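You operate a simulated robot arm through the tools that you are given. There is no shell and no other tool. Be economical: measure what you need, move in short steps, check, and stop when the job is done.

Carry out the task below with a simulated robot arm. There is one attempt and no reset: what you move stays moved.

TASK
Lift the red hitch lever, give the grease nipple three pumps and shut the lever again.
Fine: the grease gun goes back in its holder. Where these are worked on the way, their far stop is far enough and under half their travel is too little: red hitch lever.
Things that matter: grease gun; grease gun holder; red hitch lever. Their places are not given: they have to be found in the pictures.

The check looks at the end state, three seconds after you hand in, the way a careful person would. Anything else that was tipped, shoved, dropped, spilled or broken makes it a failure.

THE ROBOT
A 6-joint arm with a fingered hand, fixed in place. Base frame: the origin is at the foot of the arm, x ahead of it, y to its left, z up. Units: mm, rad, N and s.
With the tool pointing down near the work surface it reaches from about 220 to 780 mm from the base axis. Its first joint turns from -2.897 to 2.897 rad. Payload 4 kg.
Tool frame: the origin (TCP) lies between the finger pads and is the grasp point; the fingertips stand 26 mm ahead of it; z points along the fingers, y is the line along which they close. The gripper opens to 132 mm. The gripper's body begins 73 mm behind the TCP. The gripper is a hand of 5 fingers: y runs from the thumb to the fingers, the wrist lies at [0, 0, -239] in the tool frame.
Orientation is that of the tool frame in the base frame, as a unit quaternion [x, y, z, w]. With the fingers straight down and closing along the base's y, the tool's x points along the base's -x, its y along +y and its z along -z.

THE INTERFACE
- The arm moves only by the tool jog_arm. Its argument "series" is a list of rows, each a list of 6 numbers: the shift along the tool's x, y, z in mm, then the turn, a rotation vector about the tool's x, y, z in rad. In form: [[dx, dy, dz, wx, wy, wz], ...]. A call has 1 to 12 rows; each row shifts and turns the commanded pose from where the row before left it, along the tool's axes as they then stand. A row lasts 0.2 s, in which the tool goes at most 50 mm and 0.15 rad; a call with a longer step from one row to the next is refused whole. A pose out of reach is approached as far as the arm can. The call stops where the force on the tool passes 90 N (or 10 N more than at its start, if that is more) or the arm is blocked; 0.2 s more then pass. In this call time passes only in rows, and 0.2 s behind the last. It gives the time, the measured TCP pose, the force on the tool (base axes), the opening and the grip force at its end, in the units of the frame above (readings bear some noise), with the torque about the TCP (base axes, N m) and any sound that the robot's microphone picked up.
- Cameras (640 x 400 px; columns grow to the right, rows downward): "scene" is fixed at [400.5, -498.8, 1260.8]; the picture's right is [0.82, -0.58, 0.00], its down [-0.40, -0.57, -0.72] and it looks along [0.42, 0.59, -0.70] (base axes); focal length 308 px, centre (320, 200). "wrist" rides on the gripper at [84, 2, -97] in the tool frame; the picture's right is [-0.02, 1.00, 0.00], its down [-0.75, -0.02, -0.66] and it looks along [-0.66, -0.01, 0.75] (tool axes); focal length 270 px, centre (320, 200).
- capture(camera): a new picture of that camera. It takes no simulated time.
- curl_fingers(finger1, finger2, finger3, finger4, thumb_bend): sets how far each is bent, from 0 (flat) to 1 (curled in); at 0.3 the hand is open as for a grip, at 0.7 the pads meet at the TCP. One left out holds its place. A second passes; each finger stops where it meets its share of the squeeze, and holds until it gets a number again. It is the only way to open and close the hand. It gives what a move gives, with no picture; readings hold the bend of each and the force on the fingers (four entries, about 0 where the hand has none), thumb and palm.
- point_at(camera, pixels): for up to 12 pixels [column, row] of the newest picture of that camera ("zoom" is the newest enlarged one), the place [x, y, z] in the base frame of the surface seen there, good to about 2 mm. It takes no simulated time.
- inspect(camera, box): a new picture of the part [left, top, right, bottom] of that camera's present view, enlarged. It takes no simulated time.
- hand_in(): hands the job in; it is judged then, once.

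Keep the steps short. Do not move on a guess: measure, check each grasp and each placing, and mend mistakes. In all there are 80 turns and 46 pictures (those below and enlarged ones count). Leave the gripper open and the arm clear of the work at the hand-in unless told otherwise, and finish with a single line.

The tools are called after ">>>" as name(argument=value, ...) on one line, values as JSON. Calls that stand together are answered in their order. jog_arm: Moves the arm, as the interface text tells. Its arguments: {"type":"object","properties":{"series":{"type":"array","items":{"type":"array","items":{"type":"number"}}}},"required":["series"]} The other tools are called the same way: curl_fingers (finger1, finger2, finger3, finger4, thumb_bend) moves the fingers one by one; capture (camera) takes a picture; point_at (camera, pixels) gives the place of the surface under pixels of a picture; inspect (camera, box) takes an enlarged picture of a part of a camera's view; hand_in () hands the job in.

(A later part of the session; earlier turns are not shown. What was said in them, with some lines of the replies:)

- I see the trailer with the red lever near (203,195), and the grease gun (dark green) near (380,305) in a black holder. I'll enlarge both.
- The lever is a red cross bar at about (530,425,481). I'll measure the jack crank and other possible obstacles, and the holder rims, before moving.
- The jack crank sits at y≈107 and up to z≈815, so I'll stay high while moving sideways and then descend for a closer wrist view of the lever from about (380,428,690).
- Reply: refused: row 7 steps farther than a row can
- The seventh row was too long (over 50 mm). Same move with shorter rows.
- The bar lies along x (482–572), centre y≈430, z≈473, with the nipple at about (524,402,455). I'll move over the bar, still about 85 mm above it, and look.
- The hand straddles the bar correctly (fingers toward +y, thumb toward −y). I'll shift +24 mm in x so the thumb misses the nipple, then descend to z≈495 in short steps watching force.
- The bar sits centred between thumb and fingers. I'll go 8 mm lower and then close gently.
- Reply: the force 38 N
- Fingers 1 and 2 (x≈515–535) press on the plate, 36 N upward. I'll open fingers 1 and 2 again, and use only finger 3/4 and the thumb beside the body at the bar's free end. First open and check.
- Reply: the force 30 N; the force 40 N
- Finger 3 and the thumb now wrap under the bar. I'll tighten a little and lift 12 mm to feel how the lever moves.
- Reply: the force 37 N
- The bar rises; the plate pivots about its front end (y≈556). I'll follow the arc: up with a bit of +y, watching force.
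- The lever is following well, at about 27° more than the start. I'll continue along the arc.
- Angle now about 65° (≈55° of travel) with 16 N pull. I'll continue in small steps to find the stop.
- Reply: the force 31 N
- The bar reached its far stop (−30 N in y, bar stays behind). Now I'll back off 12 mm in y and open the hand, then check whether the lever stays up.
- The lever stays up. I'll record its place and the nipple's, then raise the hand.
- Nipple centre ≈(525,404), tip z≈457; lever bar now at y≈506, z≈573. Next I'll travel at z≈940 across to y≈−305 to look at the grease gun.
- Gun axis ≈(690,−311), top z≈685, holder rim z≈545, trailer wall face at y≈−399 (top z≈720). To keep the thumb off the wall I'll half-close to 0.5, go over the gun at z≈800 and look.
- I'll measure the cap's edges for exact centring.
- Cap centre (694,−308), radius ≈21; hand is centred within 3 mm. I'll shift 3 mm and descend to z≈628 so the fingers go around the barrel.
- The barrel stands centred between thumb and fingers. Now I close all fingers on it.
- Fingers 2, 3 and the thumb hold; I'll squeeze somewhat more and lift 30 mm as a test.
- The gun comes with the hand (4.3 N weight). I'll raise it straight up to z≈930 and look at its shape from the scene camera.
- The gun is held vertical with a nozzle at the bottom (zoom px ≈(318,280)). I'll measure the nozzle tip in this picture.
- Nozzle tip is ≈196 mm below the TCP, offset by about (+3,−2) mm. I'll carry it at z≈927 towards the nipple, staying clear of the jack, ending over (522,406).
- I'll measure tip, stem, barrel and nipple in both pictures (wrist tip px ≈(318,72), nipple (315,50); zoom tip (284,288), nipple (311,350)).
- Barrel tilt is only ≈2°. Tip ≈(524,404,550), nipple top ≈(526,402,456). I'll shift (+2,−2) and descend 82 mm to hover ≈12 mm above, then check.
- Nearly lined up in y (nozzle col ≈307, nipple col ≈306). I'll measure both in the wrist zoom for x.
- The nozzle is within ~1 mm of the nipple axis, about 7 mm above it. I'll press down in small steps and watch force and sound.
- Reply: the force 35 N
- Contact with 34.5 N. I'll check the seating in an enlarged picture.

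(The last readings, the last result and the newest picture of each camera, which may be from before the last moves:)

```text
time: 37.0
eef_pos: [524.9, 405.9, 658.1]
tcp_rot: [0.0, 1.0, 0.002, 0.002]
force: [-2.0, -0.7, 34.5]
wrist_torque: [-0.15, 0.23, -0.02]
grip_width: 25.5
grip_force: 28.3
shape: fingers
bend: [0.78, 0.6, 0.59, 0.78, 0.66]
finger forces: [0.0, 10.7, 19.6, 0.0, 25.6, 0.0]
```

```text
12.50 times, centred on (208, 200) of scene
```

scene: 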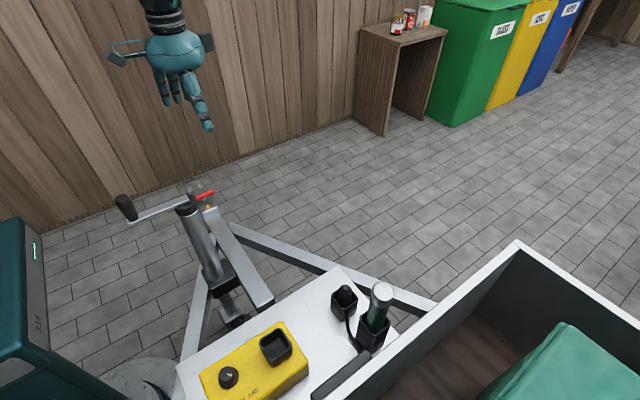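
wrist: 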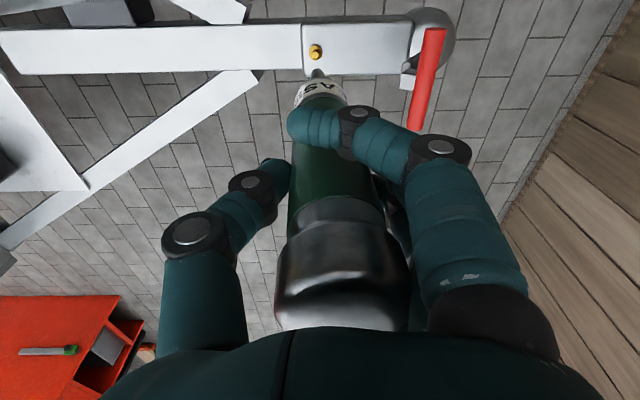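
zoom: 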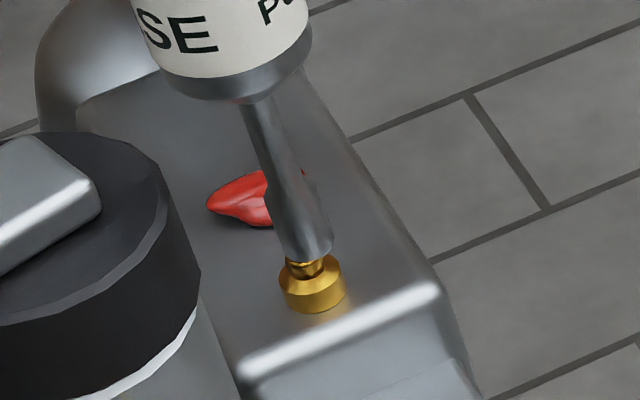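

A red blob has appeared at zoom px (240,200), which was not there before. I'll measure where it is and look at it closer.

>>> point_at(camera="zoom", pixels=[[240, 200], [215, 205], [260, 220], [240, 185], [310, 245], [300, 265], [285, 200], [325, 245], [298, 175]])

>>> inspect(camera="wrist", box=[270, 20, 370, 100])

```text
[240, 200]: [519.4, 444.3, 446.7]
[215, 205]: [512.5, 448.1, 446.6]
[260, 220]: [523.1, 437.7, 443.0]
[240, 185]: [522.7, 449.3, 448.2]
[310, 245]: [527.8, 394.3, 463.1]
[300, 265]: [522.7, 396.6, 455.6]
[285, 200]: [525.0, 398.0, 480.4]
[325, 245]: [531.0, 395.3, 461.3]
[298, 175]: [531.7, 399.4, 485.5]
```

```text
5.00 times, centred on (320, 60) of wrist
```

zoom: 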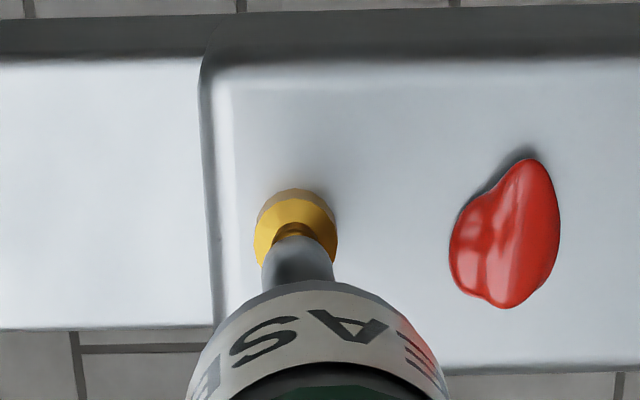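

The blob lies on the coupling at (520,445), under where the lever plate sits: grease came out, so pump one registered. Now I release by 10 mm and press again the same amount.

>>> jog_arm(series=[[0, 0, -5, 0, 0, 0], [0, 0, -6, 0, 0, 0]])

>>> jog_arm(series=[[0, 0, 4, 0, 0, 0], [0, 0, 4, 0, 0, 0], [0, 0, 3, 0, 0, 0]])

>>> inspect(camera="wrist", box=[270, 20, 370, 100])

```text
time: 37.6
eef_pos: [523.2, 403.0, 666.0]
tcp_rot: [0.001, 1.0, -0.001, -0.001]
force: [-0.4, -0.1, -3.9]
wrist_torque: [-0.03, 0.0, 0.03]
grip_width: 25.7
grip_force: 19.2
shape: fingers
bend: [0.78, 0.59, 0.58, 0.78, 0.66]
finger forces: [0.1, 8.5, 11.1, 0.1, 17.9, 0.0]
```

```text
time: 38.4
eef_pos: [524.5, 406.1, 657.5]
tcp_rot: [0.0, 1.0, 0.002, 0.002]
force: [-0.9, -1.0, 25.8]
wrist_torque: [-0.32, 0.24, 0.03]
grip_width: 25.7
grip_force: 25.9
shape: fingers
bend: [0.78, 0.6, 0.59, 0.78, 0.66]
finger forces: [0.0, 10.0, 17.5, 0.0, 24.9, 0.0]
```

```text
5.00 times, centred on (320, 60) of wrist
```

zoom: 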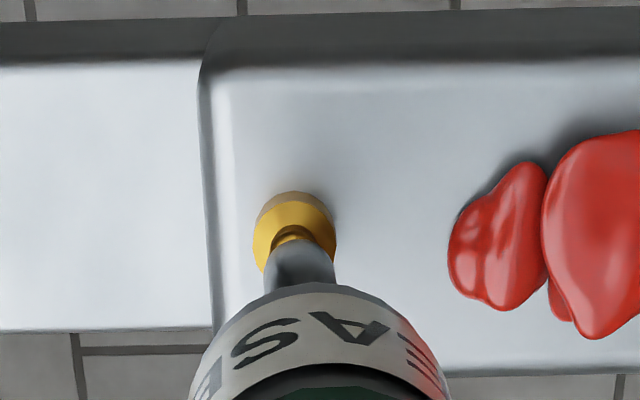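

A second dab appeared. I'll release and look at the whole row of dabs to be sure of the count before the last pump.

>>> jog_arm(series=[[0, 0, -5, 0, 0, 0], [0, 0, -6, 0, 0, 0]])

>>> inspect(camera="wrist", box=[300, 0, 460, 100])

```text
time: 39.0
eef_pos: [524.4, 405.8, 665.8]
tcp_rot: [0.0, 1.0, -0.001, -0.001]
force: [-0.1, -0.2, -4.6]
wrist_torque: [0.0, 0.01, -0.01]
grip_width: 25.7
grip_force: 18.5
shape: fingers
bend: [0.78, 0.59, 0.58, 0.78, 0.66]
finger forces: [0.0, 8.5, 11.0, 0.0, 17.8, 0.0]
```

```text
4.00 times, centred on (380, 50) of wrist
```

zoom: 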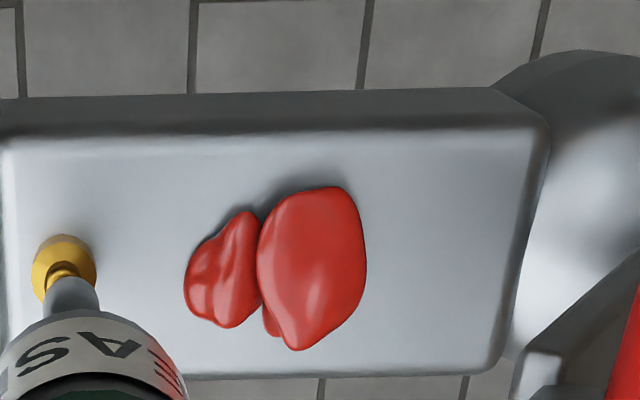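

Two dabs for two presses. Now the third pump, same stroke.

>>> jog_arm(series=[[0, 0, 4, 0, 0, 0], [0, 0, 4, 0, 0, 0], [0, 0, 3, 0, 0, 0]])

>>> jog_arm(series=[[0, 0, -5, 0, 0, 0], [0, 0, -6, 0, 0, 0]])

>>> inspect(camera="wrist", box=[300, 0, 460, 100])

```text
time: 39.8
eef_pos: [524.6, 405.4, 658.7]
tcp_rot: [-0.001, 1.0, 0.0, 0.001]
force: [-1.1, -1.4, 21.8]
wrist_torque: [-0.17, 0.21, 0.05]
grip_width: 25.4
grip_force: 24.5
shape: fingers
bend: [0.78, 0.59, 0.59, 0.78, 0.66]
finger forces: [0.1, 9.9, 16.1, 0.0, 23.2, 0.1]
```

```text
time: 40.4
eef_pos: [522.4, 405.2, 665.9]
tcp_rot: [0.0, 1.0, 0.0, 0.0]
force: [-0.2, -0.5, -5.2]
wrist_torque: [-0.06, -0.02, 0.01]
grip_width: 25.4
grip_force: 18.2
shape: fingers
bend: [0.78, 0.59, 0.58, 0.78, 0.66]
finger forces: [0.0, 8.6, 10.9, 0.0, 17.8, 0.0]
```

```text
4.00 times, centred on (380, 50) of wrist
```

zoom: 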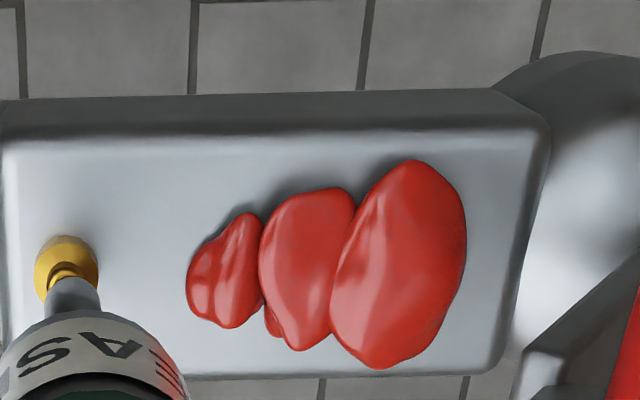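

Three dabs, three pumps. Now I raise the gun and carry it back the same way to its holder at (693,−308).

>>> jog_arm(series=[[0, 0, -30, 0, 0, 0], [0, 0, -40, 0, 0, 0], [0, 0, -40, 0, 0, 0], [0, 0, -40, 0, 0, 0], [0, 0, -40, 0, 0, 0], [0, 0, -40, 0, 0, 0], [0, 0, -32, 0, 0, 0], [-20, -35, 0, 0, 0, 0], [-22, -40, 0, 0, 0, 0], [-22, -40, 0, 0, 0, 0], [-22, -40, 0, 0, 0, 0], [-22, -40, 0, 0, 0, 0]])

>>> jog_arm(series=[[-20, -44, 0, 0, 0, 0], [-20, -44, 0, 0, 0, 0], [-20, -44, 0, 0, 0, 0], [0, -46, 0, 0, 0, 0], [0, -46, 0, 0, 0, 0], [0, -46, 0, 0, 0, 0], [0, -46, 0, 0, 0, 0], [0, -46, 0, 0, 0, 0], [0, -46, 0, 0, 0, 0], [0, -46, 0, 0, 0, 0], [0, -40, 0, 0, 0, 0]])

```text
time: 43.0
eef_pos: [630.3, 208.8, 928.0]
tcp_rot: [0.0, 1.0, 0.0, 0.0]
force: [-0.1, -0.3, -3.7]
wrist_torque: [-0.06, 0.0, 0.01]
grip_width: 25.4
grip_force: 18.4
shape: fingers
bend: [0.78, 0.59, 0.58, 0.78, 0.66]
finger forces: [0.0, 8.5, 10.9, 0.0, 17.7, 0.0]
```

```text
time: 45.4
eef_pos: [693.3, -283.0, 930.2]
tcp_rot: [-0.001, 1.0, 0.0, 0.0]
force: [1.0, -0.3, -4.7]
wrist_torque: [-0.06, 0.0, -0.03]
grip_width: 24.8
grip_force: 18.5
shape: fingers
bend: [0.78, 0.58, 0.57, 0.78, 0.66]
finger forces: [0.1, 8.5, 10.8, 0.0, 17.6, 0.1]
```

Now over to y≈−308 and down to z≈770, tip still ~28 mm above the holder rim; then measure.

>>> jog_arm(series=[[0, -25, 0, 0, 0, 0], [0, 0, 40, 0, 0, 0], [0, 0, 40, 0, 0, 0], [0, 0, 40, 0, 0, 0], [0, 0, 40, 0, 0, 0]])

>>> inspect(camera="scene", box=[320, 220, 440, 340])

>>> capture(camera="wrist")

```text
time: 46.6
eef_pos: [689.4, -309.2, 768.5]
tcp_rot: [0.0, 1.0, 0.0, 0.0]
force: [-0.2, 0.1, -4.7]
wrist_torque: [-0.05, 0.02, 0.0]
grip_width: 24.9
grip_force: 18.5
shape: fingers
bend: [0.78, 0.58, 0.57, 0.78, 0.66]
finger forces: [0.0, 8.2, 10.9, 0.1, 17.5, 0.0]
```

```text
3.33 times, centred on (380, 280) of scene
```

zoom: 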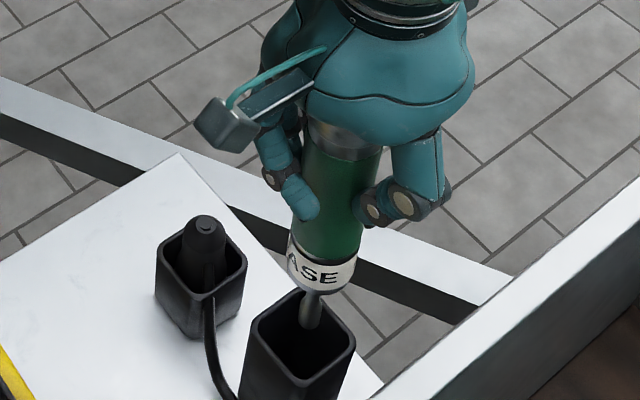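

```text
6 pictures are left
```

wrist: 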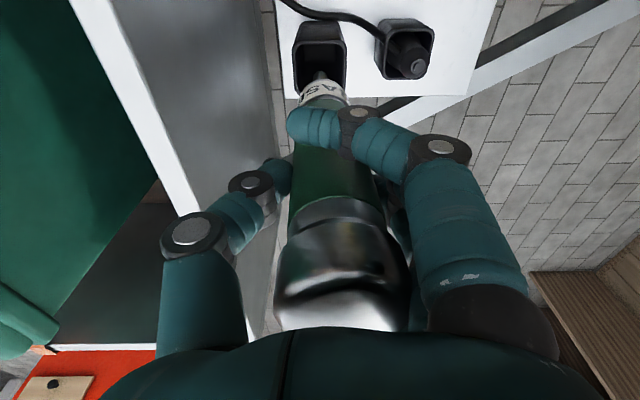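

I'll measure the holder's rim and the gun's label/nozzle in both pictures.

>>> point_at(camera="zoom", pixels=[[253, 332], [296, 293], [351, 343], [300, 377], [248, 325], [353, 350], [275, 354], [325, 363], [312, 300], [312, 310], [320, 272], [330, 230]])

>>> point_at(camera="wrist", pixels=[[296, 60], [344, 60], [296, 35], [344, 35], [298, 88], [320, 41], [320, 74], [322, 92], [302, 95], [346, 97], [335, 180], [342, 212]])

```text
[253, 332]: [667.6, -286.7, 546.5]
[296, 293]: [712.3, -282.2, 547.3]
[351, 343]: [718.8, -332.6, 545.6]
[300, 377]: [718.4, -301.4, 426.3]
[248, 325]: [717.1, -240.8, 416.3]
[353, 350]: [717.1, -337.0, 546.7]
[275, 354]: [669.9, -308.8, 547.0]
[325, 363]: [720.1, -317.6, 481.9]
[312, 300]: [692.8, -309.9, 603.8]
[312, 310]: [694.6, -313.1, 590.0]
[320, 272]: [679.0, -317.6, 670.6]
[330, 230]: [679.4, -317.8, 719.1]
```

```text
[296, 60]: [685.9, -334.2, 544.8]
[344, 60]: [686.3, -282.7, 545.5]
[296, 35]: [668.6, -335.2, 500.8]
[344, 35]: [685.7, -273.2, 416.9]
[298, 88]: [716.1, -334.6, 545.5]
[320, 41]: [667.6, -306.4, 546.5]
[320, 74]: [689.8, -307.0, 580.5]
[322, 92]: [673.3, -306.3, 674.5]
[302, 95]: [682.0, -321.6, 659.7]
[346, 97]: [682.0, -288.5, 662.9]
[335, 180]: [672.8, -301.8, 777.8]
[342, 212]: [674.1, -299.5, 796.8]
```

Holder centre (693.5,−308.5). The gun leans ≈2° (top toward +y). I'll level it by −0.034 rad about tool x, shift −7.5 mm in y, and check.

>>> jog_arm(series=[[0, -7.5, 0, -0.034, 0, 0], [0, 0, 0, 0, 0, 0]])

>>> capture(camera="wrist")

>>> point_at(camera="wrist", pixels=[[320, 74], [322, 92], [316, 92], [328, 92], [335, 180], [335, 165], [342, 212], [296, 60], [350, 60], [325, 41], [342, 300]])

```text
time: 47.2
eef_pos: [690.3, -317.6, 767.7]
tcp_rot: [0.0, 1.0, 0.017, 0.001]
force: [-0.5, -1.4, -4.2]
wrist_torque: [-0.03, 0.04, -0.01]
grip_width: 25.0
grip_force: 18.4
shape: fingers
bend: [0.78, 0.58, 0.57, 0.78, 0.66]
finger forces: [0.0, 8.3, 11.1, 0.0, 17.6, 0.0]
```

```text
5 pictures are left
```

wrist: 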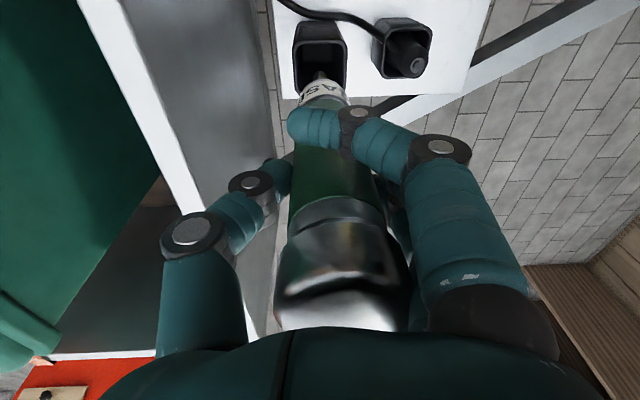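

```text
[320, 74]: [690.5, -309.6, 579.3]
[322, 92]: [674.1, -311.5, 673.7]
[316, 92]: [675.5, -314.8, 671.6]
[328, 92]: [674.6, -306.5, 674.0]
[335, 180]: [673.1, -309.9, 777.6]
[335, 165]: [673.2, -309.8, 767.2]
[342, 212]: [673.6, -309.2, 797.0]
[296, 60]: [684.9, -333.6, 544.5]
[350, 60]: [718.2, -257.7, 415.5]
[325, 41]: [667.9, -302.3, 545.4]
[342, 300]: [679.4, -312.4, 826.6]
```

The gun is now upright and centred at (694,−309.6). I lower it into the holder, slowly at the end.

>>> jog_arm(series=[[0, -0.6, 25, 0, 0, 0], [0, -0.7, 25, 0, 0, 0], [0, -0.7, 20, 0, 0, 0], [0, -0.5, 15, 0, 0, 0], [0, -0.4, 12, 0, 0, 0], [0, -0.4, 12, 0, 0, 0], [0, -0.3, 10, 0, 0, 0], [0, -0.3, 10, 0, 0, 0]])

```text
time: 49.0
eef_pos: [692.2, -316.1, 639.5]
tcp_rot: [0.0, 1.0, 0.017, 0.0]
force: [0.2, 0.0, -4.4]
wrist_torque: [-0.02, 0.03, 0.01]
grip_width: 25.1
grip_force: 18.3
shape: fingers
bend: [0.78, 0.58, 0.57, 0.78, 0.66]
finger forces: [0.0, 8.2, 11.0, 0.0, 17.5, 0.0]
```

It slid in without touching (force just the weight). Now the last ~12 mm in small steps until it seats.

>>> jog_arm(series=[[0, -0.1, 4, 0, 0, 0], [0, -0.1, 3, 0, 0, 0], [0, -0.1, 2, 0, 0, 0], [0, -0.1, 2, 0, 0, 0]])

```text
time: 50.0
eef_pos: [691.2, -315.8, 626.8]
tcp_rot: [0.0, 1.0, 0.017, -0.001]
force: [0.7, 0.2, -4.9]
wrist_torque: [0.01, 0.01, 0.01]
grip_width: 25.1
grip_force: 18.6
shape: fingers
bend: [0.78, 0.58, 0.57, 0.78, 0.66]
finger forces: [0.0, 8.2, 11.1, 0.1, 17.5, 0.0]
```

>>> jog_arm(series=[[0, 0, 1.5, 0, 0, 0], [0, 0, 1.5, 0, 0, 0], [0, 0, 1.5, 0, 0, 0]])

```text
time: 50.8
eef_pos: [692.2, -317.4, 626.1]
tcp_rot: [0.0, 1.0, 0.016, 0.001]
force: [-1.3, -1.0, 13.4]
wrist_torque: [0.14, 0.1, 0.0]
grip_width: 24.9
grip_force: 21.6
shape: fingers
bend: [0.78, 0.58, 0.57, 0.78, 0.66]
finger forces: [0.0, 10.0, 13.6, 0.0, 19.9, 0.0]
```

Seated: upward push 13 N. I open to 0.5 and rise vertically.

>>> curl_fingers(finger1=0.5, finger2=0.48, finger3=0.48, finger4=0.5, thumb_bend=0.5)

>>> jog_arm(series=[[0, 5, -10, 0, 0, 0], [0, 0.6, -20, 0, 0, 0], [0, 1, -30, 0, 0, 0], [0, 1, -30, 0, 0, 0], [0, 1, -30, 0, 0, 0], [0, 1.2, -35, 0, 0, 0], [0, 0, -40, 0.034, 0, 0], [0, 0, -40, 0, 0, 0], [0, 0, -40, 0, 0, 0], [0, 0, -35, 0, 0, 0]])

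>>> inspect(camera="scene", box=[300, 200, 440, 380])

```text
time: 51.8
eef_pos: [691.5, -317.0, 624.3]
tcp_rot: [0.0, 1.0, 0.017, 0.0]
force: [0.2, -0.1, -0.2]
wrist_torque: [-0.01, 0.0, -0.01]
grip_width: 74.0
grip_force: 0.0
shape: fingers
bend: [0.5, 0.48, 0.48, 0.5, 0.5]
finger forces: [0.0, 0.1, 0.1, 0.1, 0.0, 0.1]
```

```text
time: 54.0
eef_pos: [692.6, -315.0, 934.4]
tcp_rot: [0.001, 1.0, 0.0, 0.0]
force: [0.7, 0.5, 0.4]
wrist_torque: [0.04, 0.06, 0.02]
grip_width: 74.3
grip_force: 0.1
shape: fingers
bend: [0.5, 0.48, 0.48, 0.5, 0.5]
finger forces: [0.0, 0.1, 0.0, 0.0, 0.0, 0.1]
```

```text
2.22 times, centred on (370, 290) of scene
```

zoom: 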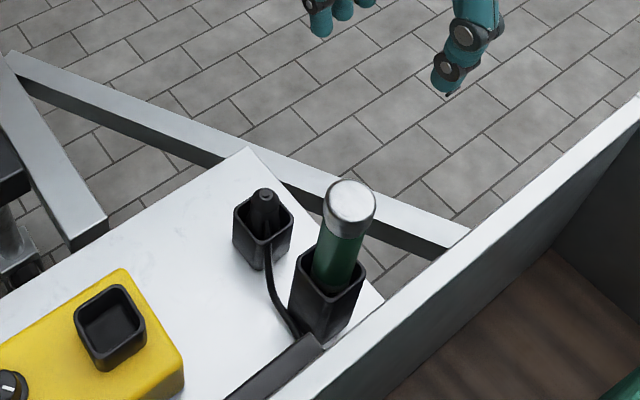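

The gun stands in its holder. Now I travel back at z≈934 to above the raised lever (545,505).

>>> jog_arm(series=[[0, 46, 0, 0, 0, 0], [0, 46, 0, 0, 0, 0], [0, 46, 0, 0, 0, 0], [0, 46, 0, 0, 0, 0], [0, 46, 0, 0, 0, 0], [0, 46, 0, 0, 0, 0], [0, 46, 0, 0, 0, 0], [0, 46, 0, 0, 0, 0], [0, 46, 0, 0, 0, 0], [10, 46, 0, 0, 0, 0], [15, 46, 0, 0, 0, 0], [15, 46, 0, 0, 0, 0]])

>>> jog_arm(series=[[17, 45, 0, 0, 0, 0], [18, 45, 0, 0, 0, 0], [18, 45, 0, 0, 0, 0], [18, 45, 0, 0, 0, 0], [18, 45, 0, 0, 0, 0], [18, 40, 0, 0, 0, 0], [0, 3, 40, 0, 0, 0], [0, 0, 40, 0, 0, 0], [0, 0, 40, 0, 0, 0], [0, 0, 40, 0, 0, 0], [0, 0, 40, 0, 0, 0], [0, 0, 40, 0, 0, 0]])

>>> curl_fingers(finger1=0.3, finger2=0.3, finger3=0.45, finger4=0.45, thumb_bend=0.45)

>>> capture(camera="wrist")

```text
time: 56.6
eef_pos: [652.6, 239.1, 934.7]
tcp_rot: [0.0, 1.0, 0.001, 0.0]
force: [-0.7, -0.4, 0.4]
wrist_torque: [0.04, -0.01, 0.01]
grip_width: 74.2
grip_force: 0.1
shape: fingers
bend: [0.5, 0.48, 0.48, 0.5, 0.5]
finger forces: [0.1, 0.0, 0.0, 0.1, 0.0, 0.0]
```

```text
time: 59.2
eef_pos: [544.5, 505.7, 693.3]
tcp_rot: [-0.001, 1.0, 0.0, 0.0]
force: [0.9, 0.0, 0.1]
wrist_torque: [0.01, 0.03, -0.03]
grip_width: 74.3
grip_force: 0.1
shape: fingers
bend: [0.5, 0.48, 0.48, 0.5, 0.5]
finger forces: [0.0, 0.0, 0.0, 0.0, 0.1, 0.0]
```

```text
time: 60.2
eef_pos: [546.3, 505.1, 693.6]
tcp_rot: [0.0, 1.0, 0.0, -0.001]
force: [-0.9, -0.5, 0.1]
wrist_torque: [0.0, -0.01, -0.03]
grip_width: 114.2
grip_force: 0.1
shape: fingers
bend: [0.3, 0.3, 0.45, 0.45, 0.45]
finger forces: [0.0, 0.1, 0.1, 0.1, 0.0, 0.1]
```

```text
3 pictures are left
```

wrist: 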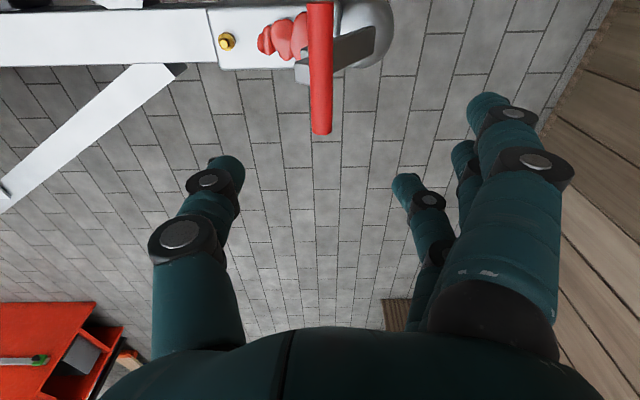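

The lever is still up and under the hand. I verify the bar's place, then descend around it and grip.

>>> point_at(camera="wrist", pixels=[[320, 100], [321, 125], [319, 60]])

>>> jog_arm(series=[[0, 0, 25, 0, 0, 0], [0, 0, 25, 0, 0, 0], [0, 0, 25, 0, 0, 0], [0, 0, 20, 0, 0, 0], [0, 0, 10, 0, 0, 0], [0, 0, 10, 0, 0, 0]])

>>> curl_fingers(finger3=0.8, finger4=0.8, thumb_bend=0.78)

```text
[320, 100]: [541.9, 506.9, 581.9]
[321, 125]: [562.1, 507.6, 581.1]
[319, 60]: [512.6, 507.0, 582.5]
```

```text
time: 61.6
eef_pos: [544.5, 507.4, 578.1]
tcp_rot: [0.0, 1.0, 0.0, 0.0]
force: [-0.3, 0.1, 0.3]
wrist_torque: [-0.01, 0.0, 0.02]
grip_width: 114.3
grip_force: 0.1
shape: fingers
bend: [0.3, 0.3, 0.45, 0.45, 0.45]
finger forces: [0.0, 0.0, 0.0, 0.0, 0.0, 0.0]
```

```text
time: 62.6
eef_pos: [545.1, 507.2, 579.5]
tcp_rot: [-0.001, 1.0, 0.0, 0.0]
force: [2.3, -6.2, -6.4]
wrist_torque: [-0.37, 0.21, 0.22]
grip_width: 77.5
grip_force: 15.3
shape: fingers
bend: [0.3, 0.3, 0.71, 0.72, 0.7]
finger forces: [0.0, 0.1, 6.3, 6.3, 17.5, 0.1]
```

Gripped. Now I follow the arc backwards, first half.

>>> jog_arm(series=[[0, -10, 4.9, 0, 0, 0], [0, -9.5, 5.9, 0, 0, 0], [0, -9, 6.6, 0, 0, 0], [0, -8.3, 7.4, 0, 0, 0], [0, -7.7, 8.1, 0, 0, 0], [0, -7, 8.8, 0, 0, 0]])

>>> jog_arm(series=[[0, -6.1, 9.3, 0, 0, 0], [0, -5.3, 9.8, 0, 0, 0], [0, -4.5, 10.2, 0, 0, 0]])

```text
time: 64.0
eef_pos: [545.7, 455.2, 537.3]
tcp_rot: [0.0, 1.0, -0.001, 0.0]
force: [0.0, 6.8, -6.7]
wrist_torque: [0.01, 0.07, 0.23]
grip_width: 69.6
grip_force: 8.0
shape: fingers
bend: [0.3, 0.3, 0.72, 0.74, 0.74]
finger forces: [0.0, 0.0, 5.1, 4.4, 5.8, 0.1]
```

```text
time: 64.8
eef_pos: [545.1, 439.0, 507.6]
tcp_rot: [0.001, 1.0, 0.0, 0.0]
force: [1.3, -1.4, -1.0]
wrist_torque: [0.02, 0.02, 0.04]
grip_width: 68.8
grip_force: 0.5
shape: fingers
bend: [0.3, 0.3, 0.72, 0.75, 0.75]
finger forces: [0.0, 0.0, 0.1, 1.5, 0.0, 0.1]
```

The grip force fell to almost nothing, so I look before going on.

>>> capture(camera="wrist")

>>> point_at(camera="wrist", pixels=[[320, 150], [320, 180], [325, 200], [330, 100], [420, 110], [480, 90]])

```text
2 pictures are left
```

wrist: 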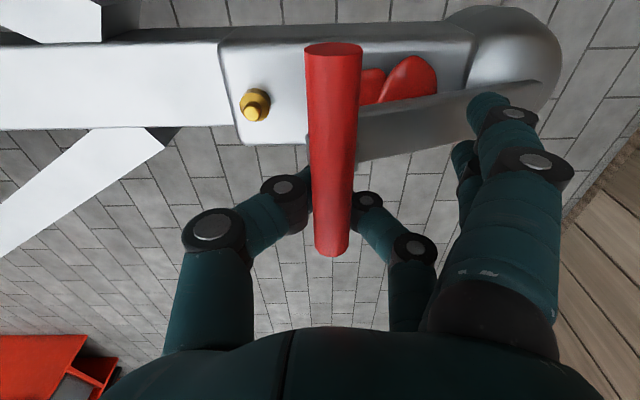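

```text
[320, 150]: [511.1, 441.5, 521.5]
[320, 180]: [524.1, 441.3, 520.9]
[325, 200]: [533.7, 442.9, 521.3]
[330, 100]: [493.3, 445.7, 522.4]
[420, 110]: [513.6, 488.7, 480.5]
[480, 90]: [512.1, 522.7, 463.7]
```

The bar is still inside the grip (centre ≈(443,511), TCP 508). I continue down the last part, watching force.

>>> jog_arm(series=[[0, -4, 10, 0, 0, 0], [0, -3.5, 10, 0, 0, 0], [0, -2.5, 8, 0, 0, 0]])

```text
time: 65.6
eef_pos: [545.6, 429.4, 481.4]
tcp_rot: [-0.001, 1.0, 0.0, -0.001]
force: [-5.6, -8.9, 14.4]
wrist_torque: [2.0, 0.85, 0.56]
grip_width: 73.3
grip_force: 20.8
shape: fingers
bend: [0.29, 0.29, 0.72, 0.75, 0.74]
finger forces: [13.6, 13.9, 0.0, 3.1, 11.3, 0.0]
```

Fingers 1–2 now press on the plate (as they did when it was closed, at TCP z≈478). I push 5 mm further.

>>> jog_arm(series=[[0, 0, 2, 0, 0, 0], [0, 0, 2, 0, 0, 0], [0, 0, 2, 0, 0, 0]])

>>> curl_fingers(finger3=0.45, finger4=0.45, thumb_bend=0.45)

>>> inspect(camera="wrist", box=[200, 0, 640, 275])

>>> point_at(camera="zoom", pixels=[[170, 150], [170, 220], [170, 290], [300, 170], [400, 170], [260, 190]])

```text
time: 66.4
eef_pos: [545.2, 428.1, 476.7]
tcp_rot: [0.001, 1.0, 0.0, 0.001]
force: [-9.2, -33.4, 41.1]
wrist_torque: [5.34, 2.14, 1.54]
grip_width: 76.6
grip_force: 49.2
shape: fingers
bend: [0.31, 0.31, 0.72, 0.74, 0.73]
finger forces: [35.6, 34.7, 6.7, 7.4, 14.0, 0.1]
```

```text
time: 67.4
eef_pos: [544.5, 428.3, 476.0]
tcp_rot: [0.001, 1.0, 0.001, 0.0]
force: [3.3, -6.6, 22.5]
wrist_torque: [1.69, 0.48, -0.1]
grip_width: 118.3
grip_force: 11.1
shape: fingers
bend: [0.28, 0.28, 0.45, 0.45, 0.45]
finger forces: [11.1, 11.7, 0.0, 0.0, 0.0, 0.0]
```

```text
1.45 times, centred on (420, 138) of wrist
```

zoom: 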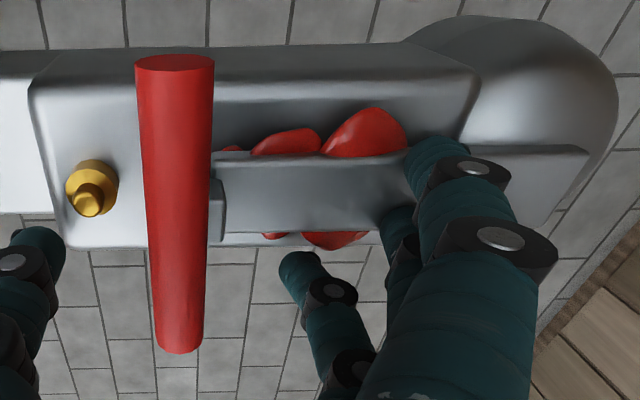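

```text
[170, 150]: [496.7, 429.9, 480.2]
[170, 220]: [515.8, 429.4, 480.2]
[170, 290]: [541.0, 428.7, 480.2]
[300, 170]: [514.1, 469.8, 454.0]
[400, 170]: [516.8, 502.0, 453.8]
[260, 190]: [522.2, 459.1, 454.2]
```

The lever is fully shut (bar top z 480, plate z 454, as at the start or lower). I open the hand and rise clear.

>>> curl_fingers(finger1=0.3, finger2=0.3, finger3=0.3, finger4=0.3, thumb_bend=0.3)

>>> jog_arm(series=[[0, 0, -10, 0, 0, 0], [0, 0, -20, 0, 0, 0], [0, 0, -40, 0, 0, 0], [0, 0, -40, 0, 0, 0], [0, 0, -40, 0, 0, 0], [0, 0, -40, 0, 0, 0], [0, 0, -40, 0, 0, 0], [0, 0, -40, 0, 0, 0], [0, 0, -40, 0, 0, 0], [0, 0, -40, 0, 0, 0], [0, 0, -40, 0, 0, 0]])

>>> capture(camera="scene")

>>> point_at(camera="scene", pixels=[[210, 192], [203, 195], [381, 291]])

```text
time: 68.4
eef_pos: [544.6, 428.5, 475.6]
tcp_rot: [0.0, 1.0, 0.0, 0.0]
force: [4.1, -5.8, 22.7]
wrist_torque: [1.72, 0.42, -0.19]
grip_width: 142.6
grip_force: 11.1
shape: fingers
bend: [0.28, 0.28, 0.3, 0.3, 0.3]
finger forces: [11.0, 11.9, 0.0, 0.1, 0.0, 0.1]
```

```text
time: 70.8
eef_pos: [543.3, 429.4, 864.1]
tcp_rot: [0.0, 1.0, -0.001, -0.002]
force: [0.4, -0.6, -0.3]
wrist_torque: [-0.02, 0.0, 0.0]
grip_width: 139.1
grip_force: 0.0
shape: fingers
bend: [0.3, 0.3, 0.3, 0.3, 0.3]
finger forces: [0.1, 0.0, 0.0, 0.1, 0.0, 0.0]
```

```text
0 pictures are left
```

scene: 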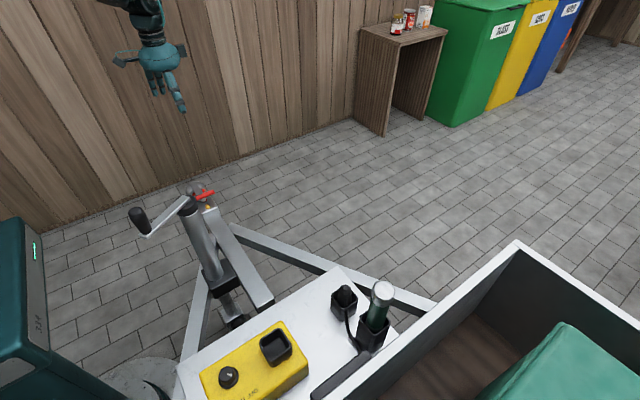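

```text
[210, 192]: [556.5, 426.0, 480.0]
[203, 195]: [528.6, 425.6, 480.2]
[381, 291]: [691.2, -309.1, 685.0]
```

The job parts look right, but the jack crank has turned: its handle was at px (125,205) and is now at (140,220), so an arm link must have brushed it. I'll measure it.

>>> point_at(camera="scene", pixels=[[138, 213], [142, 224], [145, 231], [152, 234], [165, 222], [178, 211], [186, 203], [190, 198], [195, 204], [135, 209], [147, 227], [190, 212]])

```text
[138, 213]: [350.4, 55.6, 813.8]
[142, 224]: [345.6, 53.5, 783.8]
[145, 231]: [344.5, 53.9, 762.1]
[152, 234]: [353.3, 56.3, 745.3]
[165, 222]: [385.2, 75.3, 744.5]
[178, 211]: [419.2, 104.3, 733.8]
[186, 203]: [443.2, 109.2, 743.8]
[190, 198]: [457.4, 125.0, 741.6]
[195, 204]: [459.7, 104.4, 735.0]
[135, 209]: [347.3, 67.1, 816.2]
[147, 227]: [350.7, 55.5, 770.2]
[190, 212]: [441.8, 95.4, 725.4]
```

I need precise geometry of the crank to set it back: I query its handle, arm edges and jack cap in the current picture.

>>> point_at(camera="scene", pixels=[[133, 211], [137, 208], [141, 207], [139, 211], [147, 220], [138, 222], [150, 236], [160, 222], [168, 224], [158, 228], [172, 213], [176, 217]])

>>> point_at(camera="scene", pixels=[[179, 207], [180, 213], [184, 216], [198, 208], [198, 204], [193, 213], [188, 194], [193, 198], [197, 225], [203, 225], [208, 225], [183, 200]])

```text
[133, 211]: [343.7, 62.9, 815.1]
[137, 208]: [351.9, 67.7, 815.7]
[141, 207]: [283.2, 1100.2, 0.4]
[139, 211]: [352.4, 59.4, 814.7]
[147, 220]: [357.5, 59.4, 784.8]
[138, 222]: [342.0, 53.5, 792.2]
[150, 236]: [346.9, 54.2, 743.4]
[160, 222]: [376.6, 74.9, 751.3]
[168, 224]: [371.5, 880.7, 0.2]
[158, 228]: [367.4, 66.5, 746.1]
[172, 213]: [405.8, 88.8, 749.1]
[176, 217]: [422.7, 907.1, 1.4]
```

```text
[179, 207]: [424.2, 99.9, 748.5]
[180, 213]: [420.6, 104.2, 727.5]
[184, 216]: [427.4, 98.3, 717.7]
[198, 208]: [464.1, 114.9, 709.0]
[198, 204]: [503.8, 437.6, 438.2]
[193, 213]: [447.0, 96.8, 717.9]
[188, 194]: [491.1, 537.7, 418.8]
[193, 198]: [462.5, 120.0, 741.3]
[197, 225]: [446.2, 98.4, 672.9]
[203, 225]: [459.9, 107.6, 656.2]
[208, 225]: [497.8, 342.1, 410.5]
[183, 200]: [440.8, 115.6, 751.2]
```

The crank's original line was along −x (handle centre ≈(338,121)); it is now turned about 28° to (352,66). Before deciding how to mend it, I check whether it is still drifting: I query fixed pixels, raise the arm 45 mm, and query again.

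>>> point_at(camera="scene", pixels=[[160, 60], [183, 105], [139, 211], [141, 207], [168, 224], [160, 222], [147, 220], [149, 220], [145, 208]])

>>> jog_arm(series=[[0, 0, -40, 0, 0, 0], [0, 0, -20, 0, 0, 0]])

>>> point_at(camera="scene", pixels=[[160, 60], [183, 105], [139, 211], [141, 207], [168, 224], [160, 222], [147, 220], [149, 220], [145, 208]])

```text
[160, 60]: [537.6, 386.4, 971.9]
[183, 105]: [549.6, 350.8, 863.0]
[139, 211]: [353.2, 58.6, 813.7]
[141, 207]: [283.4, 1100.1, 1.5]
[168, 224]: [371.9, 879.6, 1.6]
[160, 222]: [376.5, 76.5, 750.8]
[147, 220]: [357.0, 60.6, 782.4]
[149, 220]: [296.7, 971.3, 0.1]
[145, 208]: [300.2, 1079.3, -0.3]
```

```text
time: 71.4
eef_pos: [544.6, 429.4, 924.9]
tcp_rot: [0.0, 1.0, 0.0, 0.0]
force: [0.2, 0.5, -0.5]
wrist_torque: [0.01, -0.05, 0.0]
grip_width: 138.8
grip_force: 0.1
shape: fingers
bend: [0.3, 0.3, 0.3, 0.3, 0.3]
finger forces: [0.0, 0.1, 0.0, 0.0, 0.0, 0.1]
```

```text
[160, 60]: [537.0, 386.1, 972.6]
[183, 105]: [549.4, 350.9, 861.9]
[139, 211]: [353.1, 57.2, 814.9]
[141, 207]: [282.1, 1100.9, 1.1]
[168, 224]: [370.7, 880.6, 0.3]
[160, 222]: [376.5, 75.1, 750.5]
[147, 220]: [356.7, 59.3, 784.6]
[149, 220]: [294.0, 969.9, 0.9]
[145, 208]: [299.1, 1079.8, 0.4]
```

The stored depth shows nothing live, so pictures are spent; but the geometry is known. I'll check the robot-side cabinet's extent first, since I'd work near x≈350.

>>> point_at(camera="scene", pixels=[[5, 222], [20, 220], [35, 240], [44, 300], [44, 340], [10, 300], [25, 300], [40, 270], [126, 211], [131, 207], [134, 213], [146, 214]])

```text
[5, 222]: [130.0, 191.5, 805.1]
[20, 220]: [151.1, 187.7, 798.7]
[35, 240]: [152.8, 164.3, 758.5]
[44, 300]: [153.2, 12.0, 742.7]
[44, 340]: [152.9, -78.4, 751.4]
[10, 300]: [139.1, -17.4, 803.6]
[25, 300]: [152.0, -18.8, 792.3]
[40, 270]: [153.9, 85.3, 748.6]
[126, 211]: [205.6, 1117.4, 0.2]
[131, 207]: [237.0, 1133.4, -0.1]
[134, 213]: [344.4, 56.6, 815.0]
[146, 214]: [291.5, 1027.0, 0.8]
```

Cabinet front is at x≈153, well clear. I move the open hand above the handle at (350,65), tips still ~80 mm above its top, then descend to z≈797 watching force.

>>> jog_arm(series=[[19.5, -36.4, 0, 0, 0, 0], [19.5, -36.4, 0, 0, 0, 0], [19.5, -36.4, 0, 0, 0, 0], [19.5, -36.4, 0, 0, 0, 0], [19.5, -36.4, 0, 0, 0, 0], [19.5, -36.4, 0, 0, 0, 0], [19.5, -36.4, 0, 0, 0, 0], [19.5, -36.4, 0, 0, 0, 0], [19.5, -36.4, 0, 0, 0, 0], [19, -36.4, 0, 0, 0, 0]])

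>>> jog_arm(series=[[0, 0, 35, 0, 0, 0], [0, 0, 30, 0, 0, 0], [0, 0, 25, 0, 0, 0], [0, 0, 20, 0, 0, 0], [0, 0, 17, 0, 0, 0]])

```text
time: 73.6
eef_pos: [350.3, 61.5, 923.0]
tcp_rot: [0.0, 1.0, -0.001, 0.001]
force: [0.4, -0.5, -0.2]
wrist_torque: [0.01, 0.01, 0.04]
grip_width: 138.9
grip_force: 0.1
shape: fingers
bend: [0.3, 0.3, 0.3, 0.3, 0.3]
finger forces: [0.0, 0.0, 0.1, 0.1, 0.0, 0.0]
```

```text
time: 74.8
eef_pos: [348.2, 64.9, 796.8]
tcp_rot: [0.0, 1.0, 0.0, 0.0]
force: [0.2, -0.6, -0.3]
wrist_torque: [0.02, -0.01, 0.01]
grip_width: 139.3
grip_force: 0.0
shape: fingers
bend: [0.3, 0.3, 0.3, 0.3, 0.3]
finger forces: [0.0, 0.1, 0.1, 0.0, 0.1, 0.0]
```

No contact on the way. Now I close loosely around the handle to 0.62 and read finger forces.

>>> curl_fingers(finger1=0.5, finger2=0.62, finger3=0.62, finger4=0.5, thumb_bend=0.62)

```text
time: 75.8
eef_pos: [348.2, 64.9, 797.7]
tcp_rot: [0.0, 1.0, 0.0, 0.0]
force: [-0.1, 0.2, 0.1]
wrist_torque: [0.0, 0.0, -0.01]
grip_width: 57.8
grip_force: 0.0
shape: fingers
bend: [0.5, 0.62, 0.62, 0.5, 0.62]
finger forces: [0.0, 0.0, 0.0, 0.0, 0.1, 0.0]
```

>>> curl_fingers(finger2=0.66, finger3=0.66, thumb_bend=0.66)

```text
time: 76.8
eef_pos: [349.1, 65.7, 797.9]
tcp_rot: [0.0, 1.0, 0.0, 0.0]
force: [0.3, -2.2, -1.0]
wrist_torque: [0.0, -0.02, 0.03]
grip_width: 55.3
grip_force: 2.5
shape: fingers
bend: [0.5, 0.64, 0.66, 0.5, 0.64]
finger forces: [0.1, 1.5, 0.0, 0.0, 3.1, 0.0]
```

Light contact of finger 2 and thumb: the handle is in the grip, centred at (349,65) as measured. I swing it back along its circle to y≈121.

>>> jog_arm(series=[[5.3, 10.1, 0, 0, 0, 0], [4.2, 10.3, 0, 0, 0, 0], [3.1, 10.7, 0, 0, 0, 0], [1.9, 10.9, 0, 0, 0, 0], [0.8, 11.1, 0, 0, 0, 0], [0, 3.5, 0, 0, 0, 0]])

```text
time: 78.2
eef_pos: [334.2, 122.1, 796.7]
tcp_rot: [0.001, 1.0, 0.0, 0.0]
force: [-2.5, -3.8, 1.9]
wrist_torque: [-0.09, 0.05, -0.05]
grip_width: 57.4
grip_force: 3.1
shape: fingers
bend: [0.5, 0.65, 0.66, 0.5, 0.64]
finger forces: [0.0, 0.8, 0.0, 0.0, 4.4, 0.0]
```

The handle followed (thumb 4 N) to y≈121. I open the hand, rise straight up and go back to the starting pose.

>>> curl_fingers(finger1=0.3, finger2=0.3, finger3=0.3, finger4=0.3, thumb_bend=0.3)

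>>> jog_arm(series=[[0, 0, -15, 0, 0, 0], [0, 0, -25, 0, 0, 0], [0, 0, -35, 0, 0, 0], [0, 0, -40, 0, 0, 0], [0, 0, -40, 0, 0, 0], [0, 0, -12, 0, 0, 0], [-40, 1, 0, 0, 0, 0], [-40, 1, 0, 0, 0, 0], [-40, 1, 0, 0, 0, 0], [-40, 1, 0, 0, 0, 0], [-32, 1, 0, 0, 0, 0]])

```text
time: 79.2
eef_pos: [335.0, 123.2, 798.8]
tcp_rot: [0.0, 1.0, 0.001, 0.0]
force: [-0.2, -1.0, 0.1]
wrist_torque: [0.02, -0.01, 0.0]
grip_width: 138.2
grip_force: 0.1
shape: fingers
bend: [0.3, 0.3, 0.3, 0.3, 0.3]
finger forces: [0.1, 0.0, 0.1, 0.1, 0.0, 0.1]
```

```text
time: 81.6
eef_pos: [527.6, 126.4, 964.2]
tcp_rot: [0.0, 1.0, 0.0, 0.0]
force: [0.0, 0.2, 0.0]
wrist_torque: [0.0, 0.04, 0.02]
grip_width: 138.4
grip_force: 0.0
shape: fingers
bend: [0.3, 0.3, 0.3, 0.3, 0.3]
finger forces: [0.2, 0.0, 0.0, 0.1, 0.1, 0.1]
```

The lever is shut, three pumps are given, the gun is in its holder, the crank is set back, and the hand is open and clear. I hand in.

>>> hand_in()

```text
The job is handed in.
```

I lifted the red lever to its far stop, gave the nipple three pumps, put the grease gun back in its holder and shut the lever; the jack crank had turned about 28° for a reason I couldn't find, so I swung it back without pictures, and its final position is estimated, not seen.
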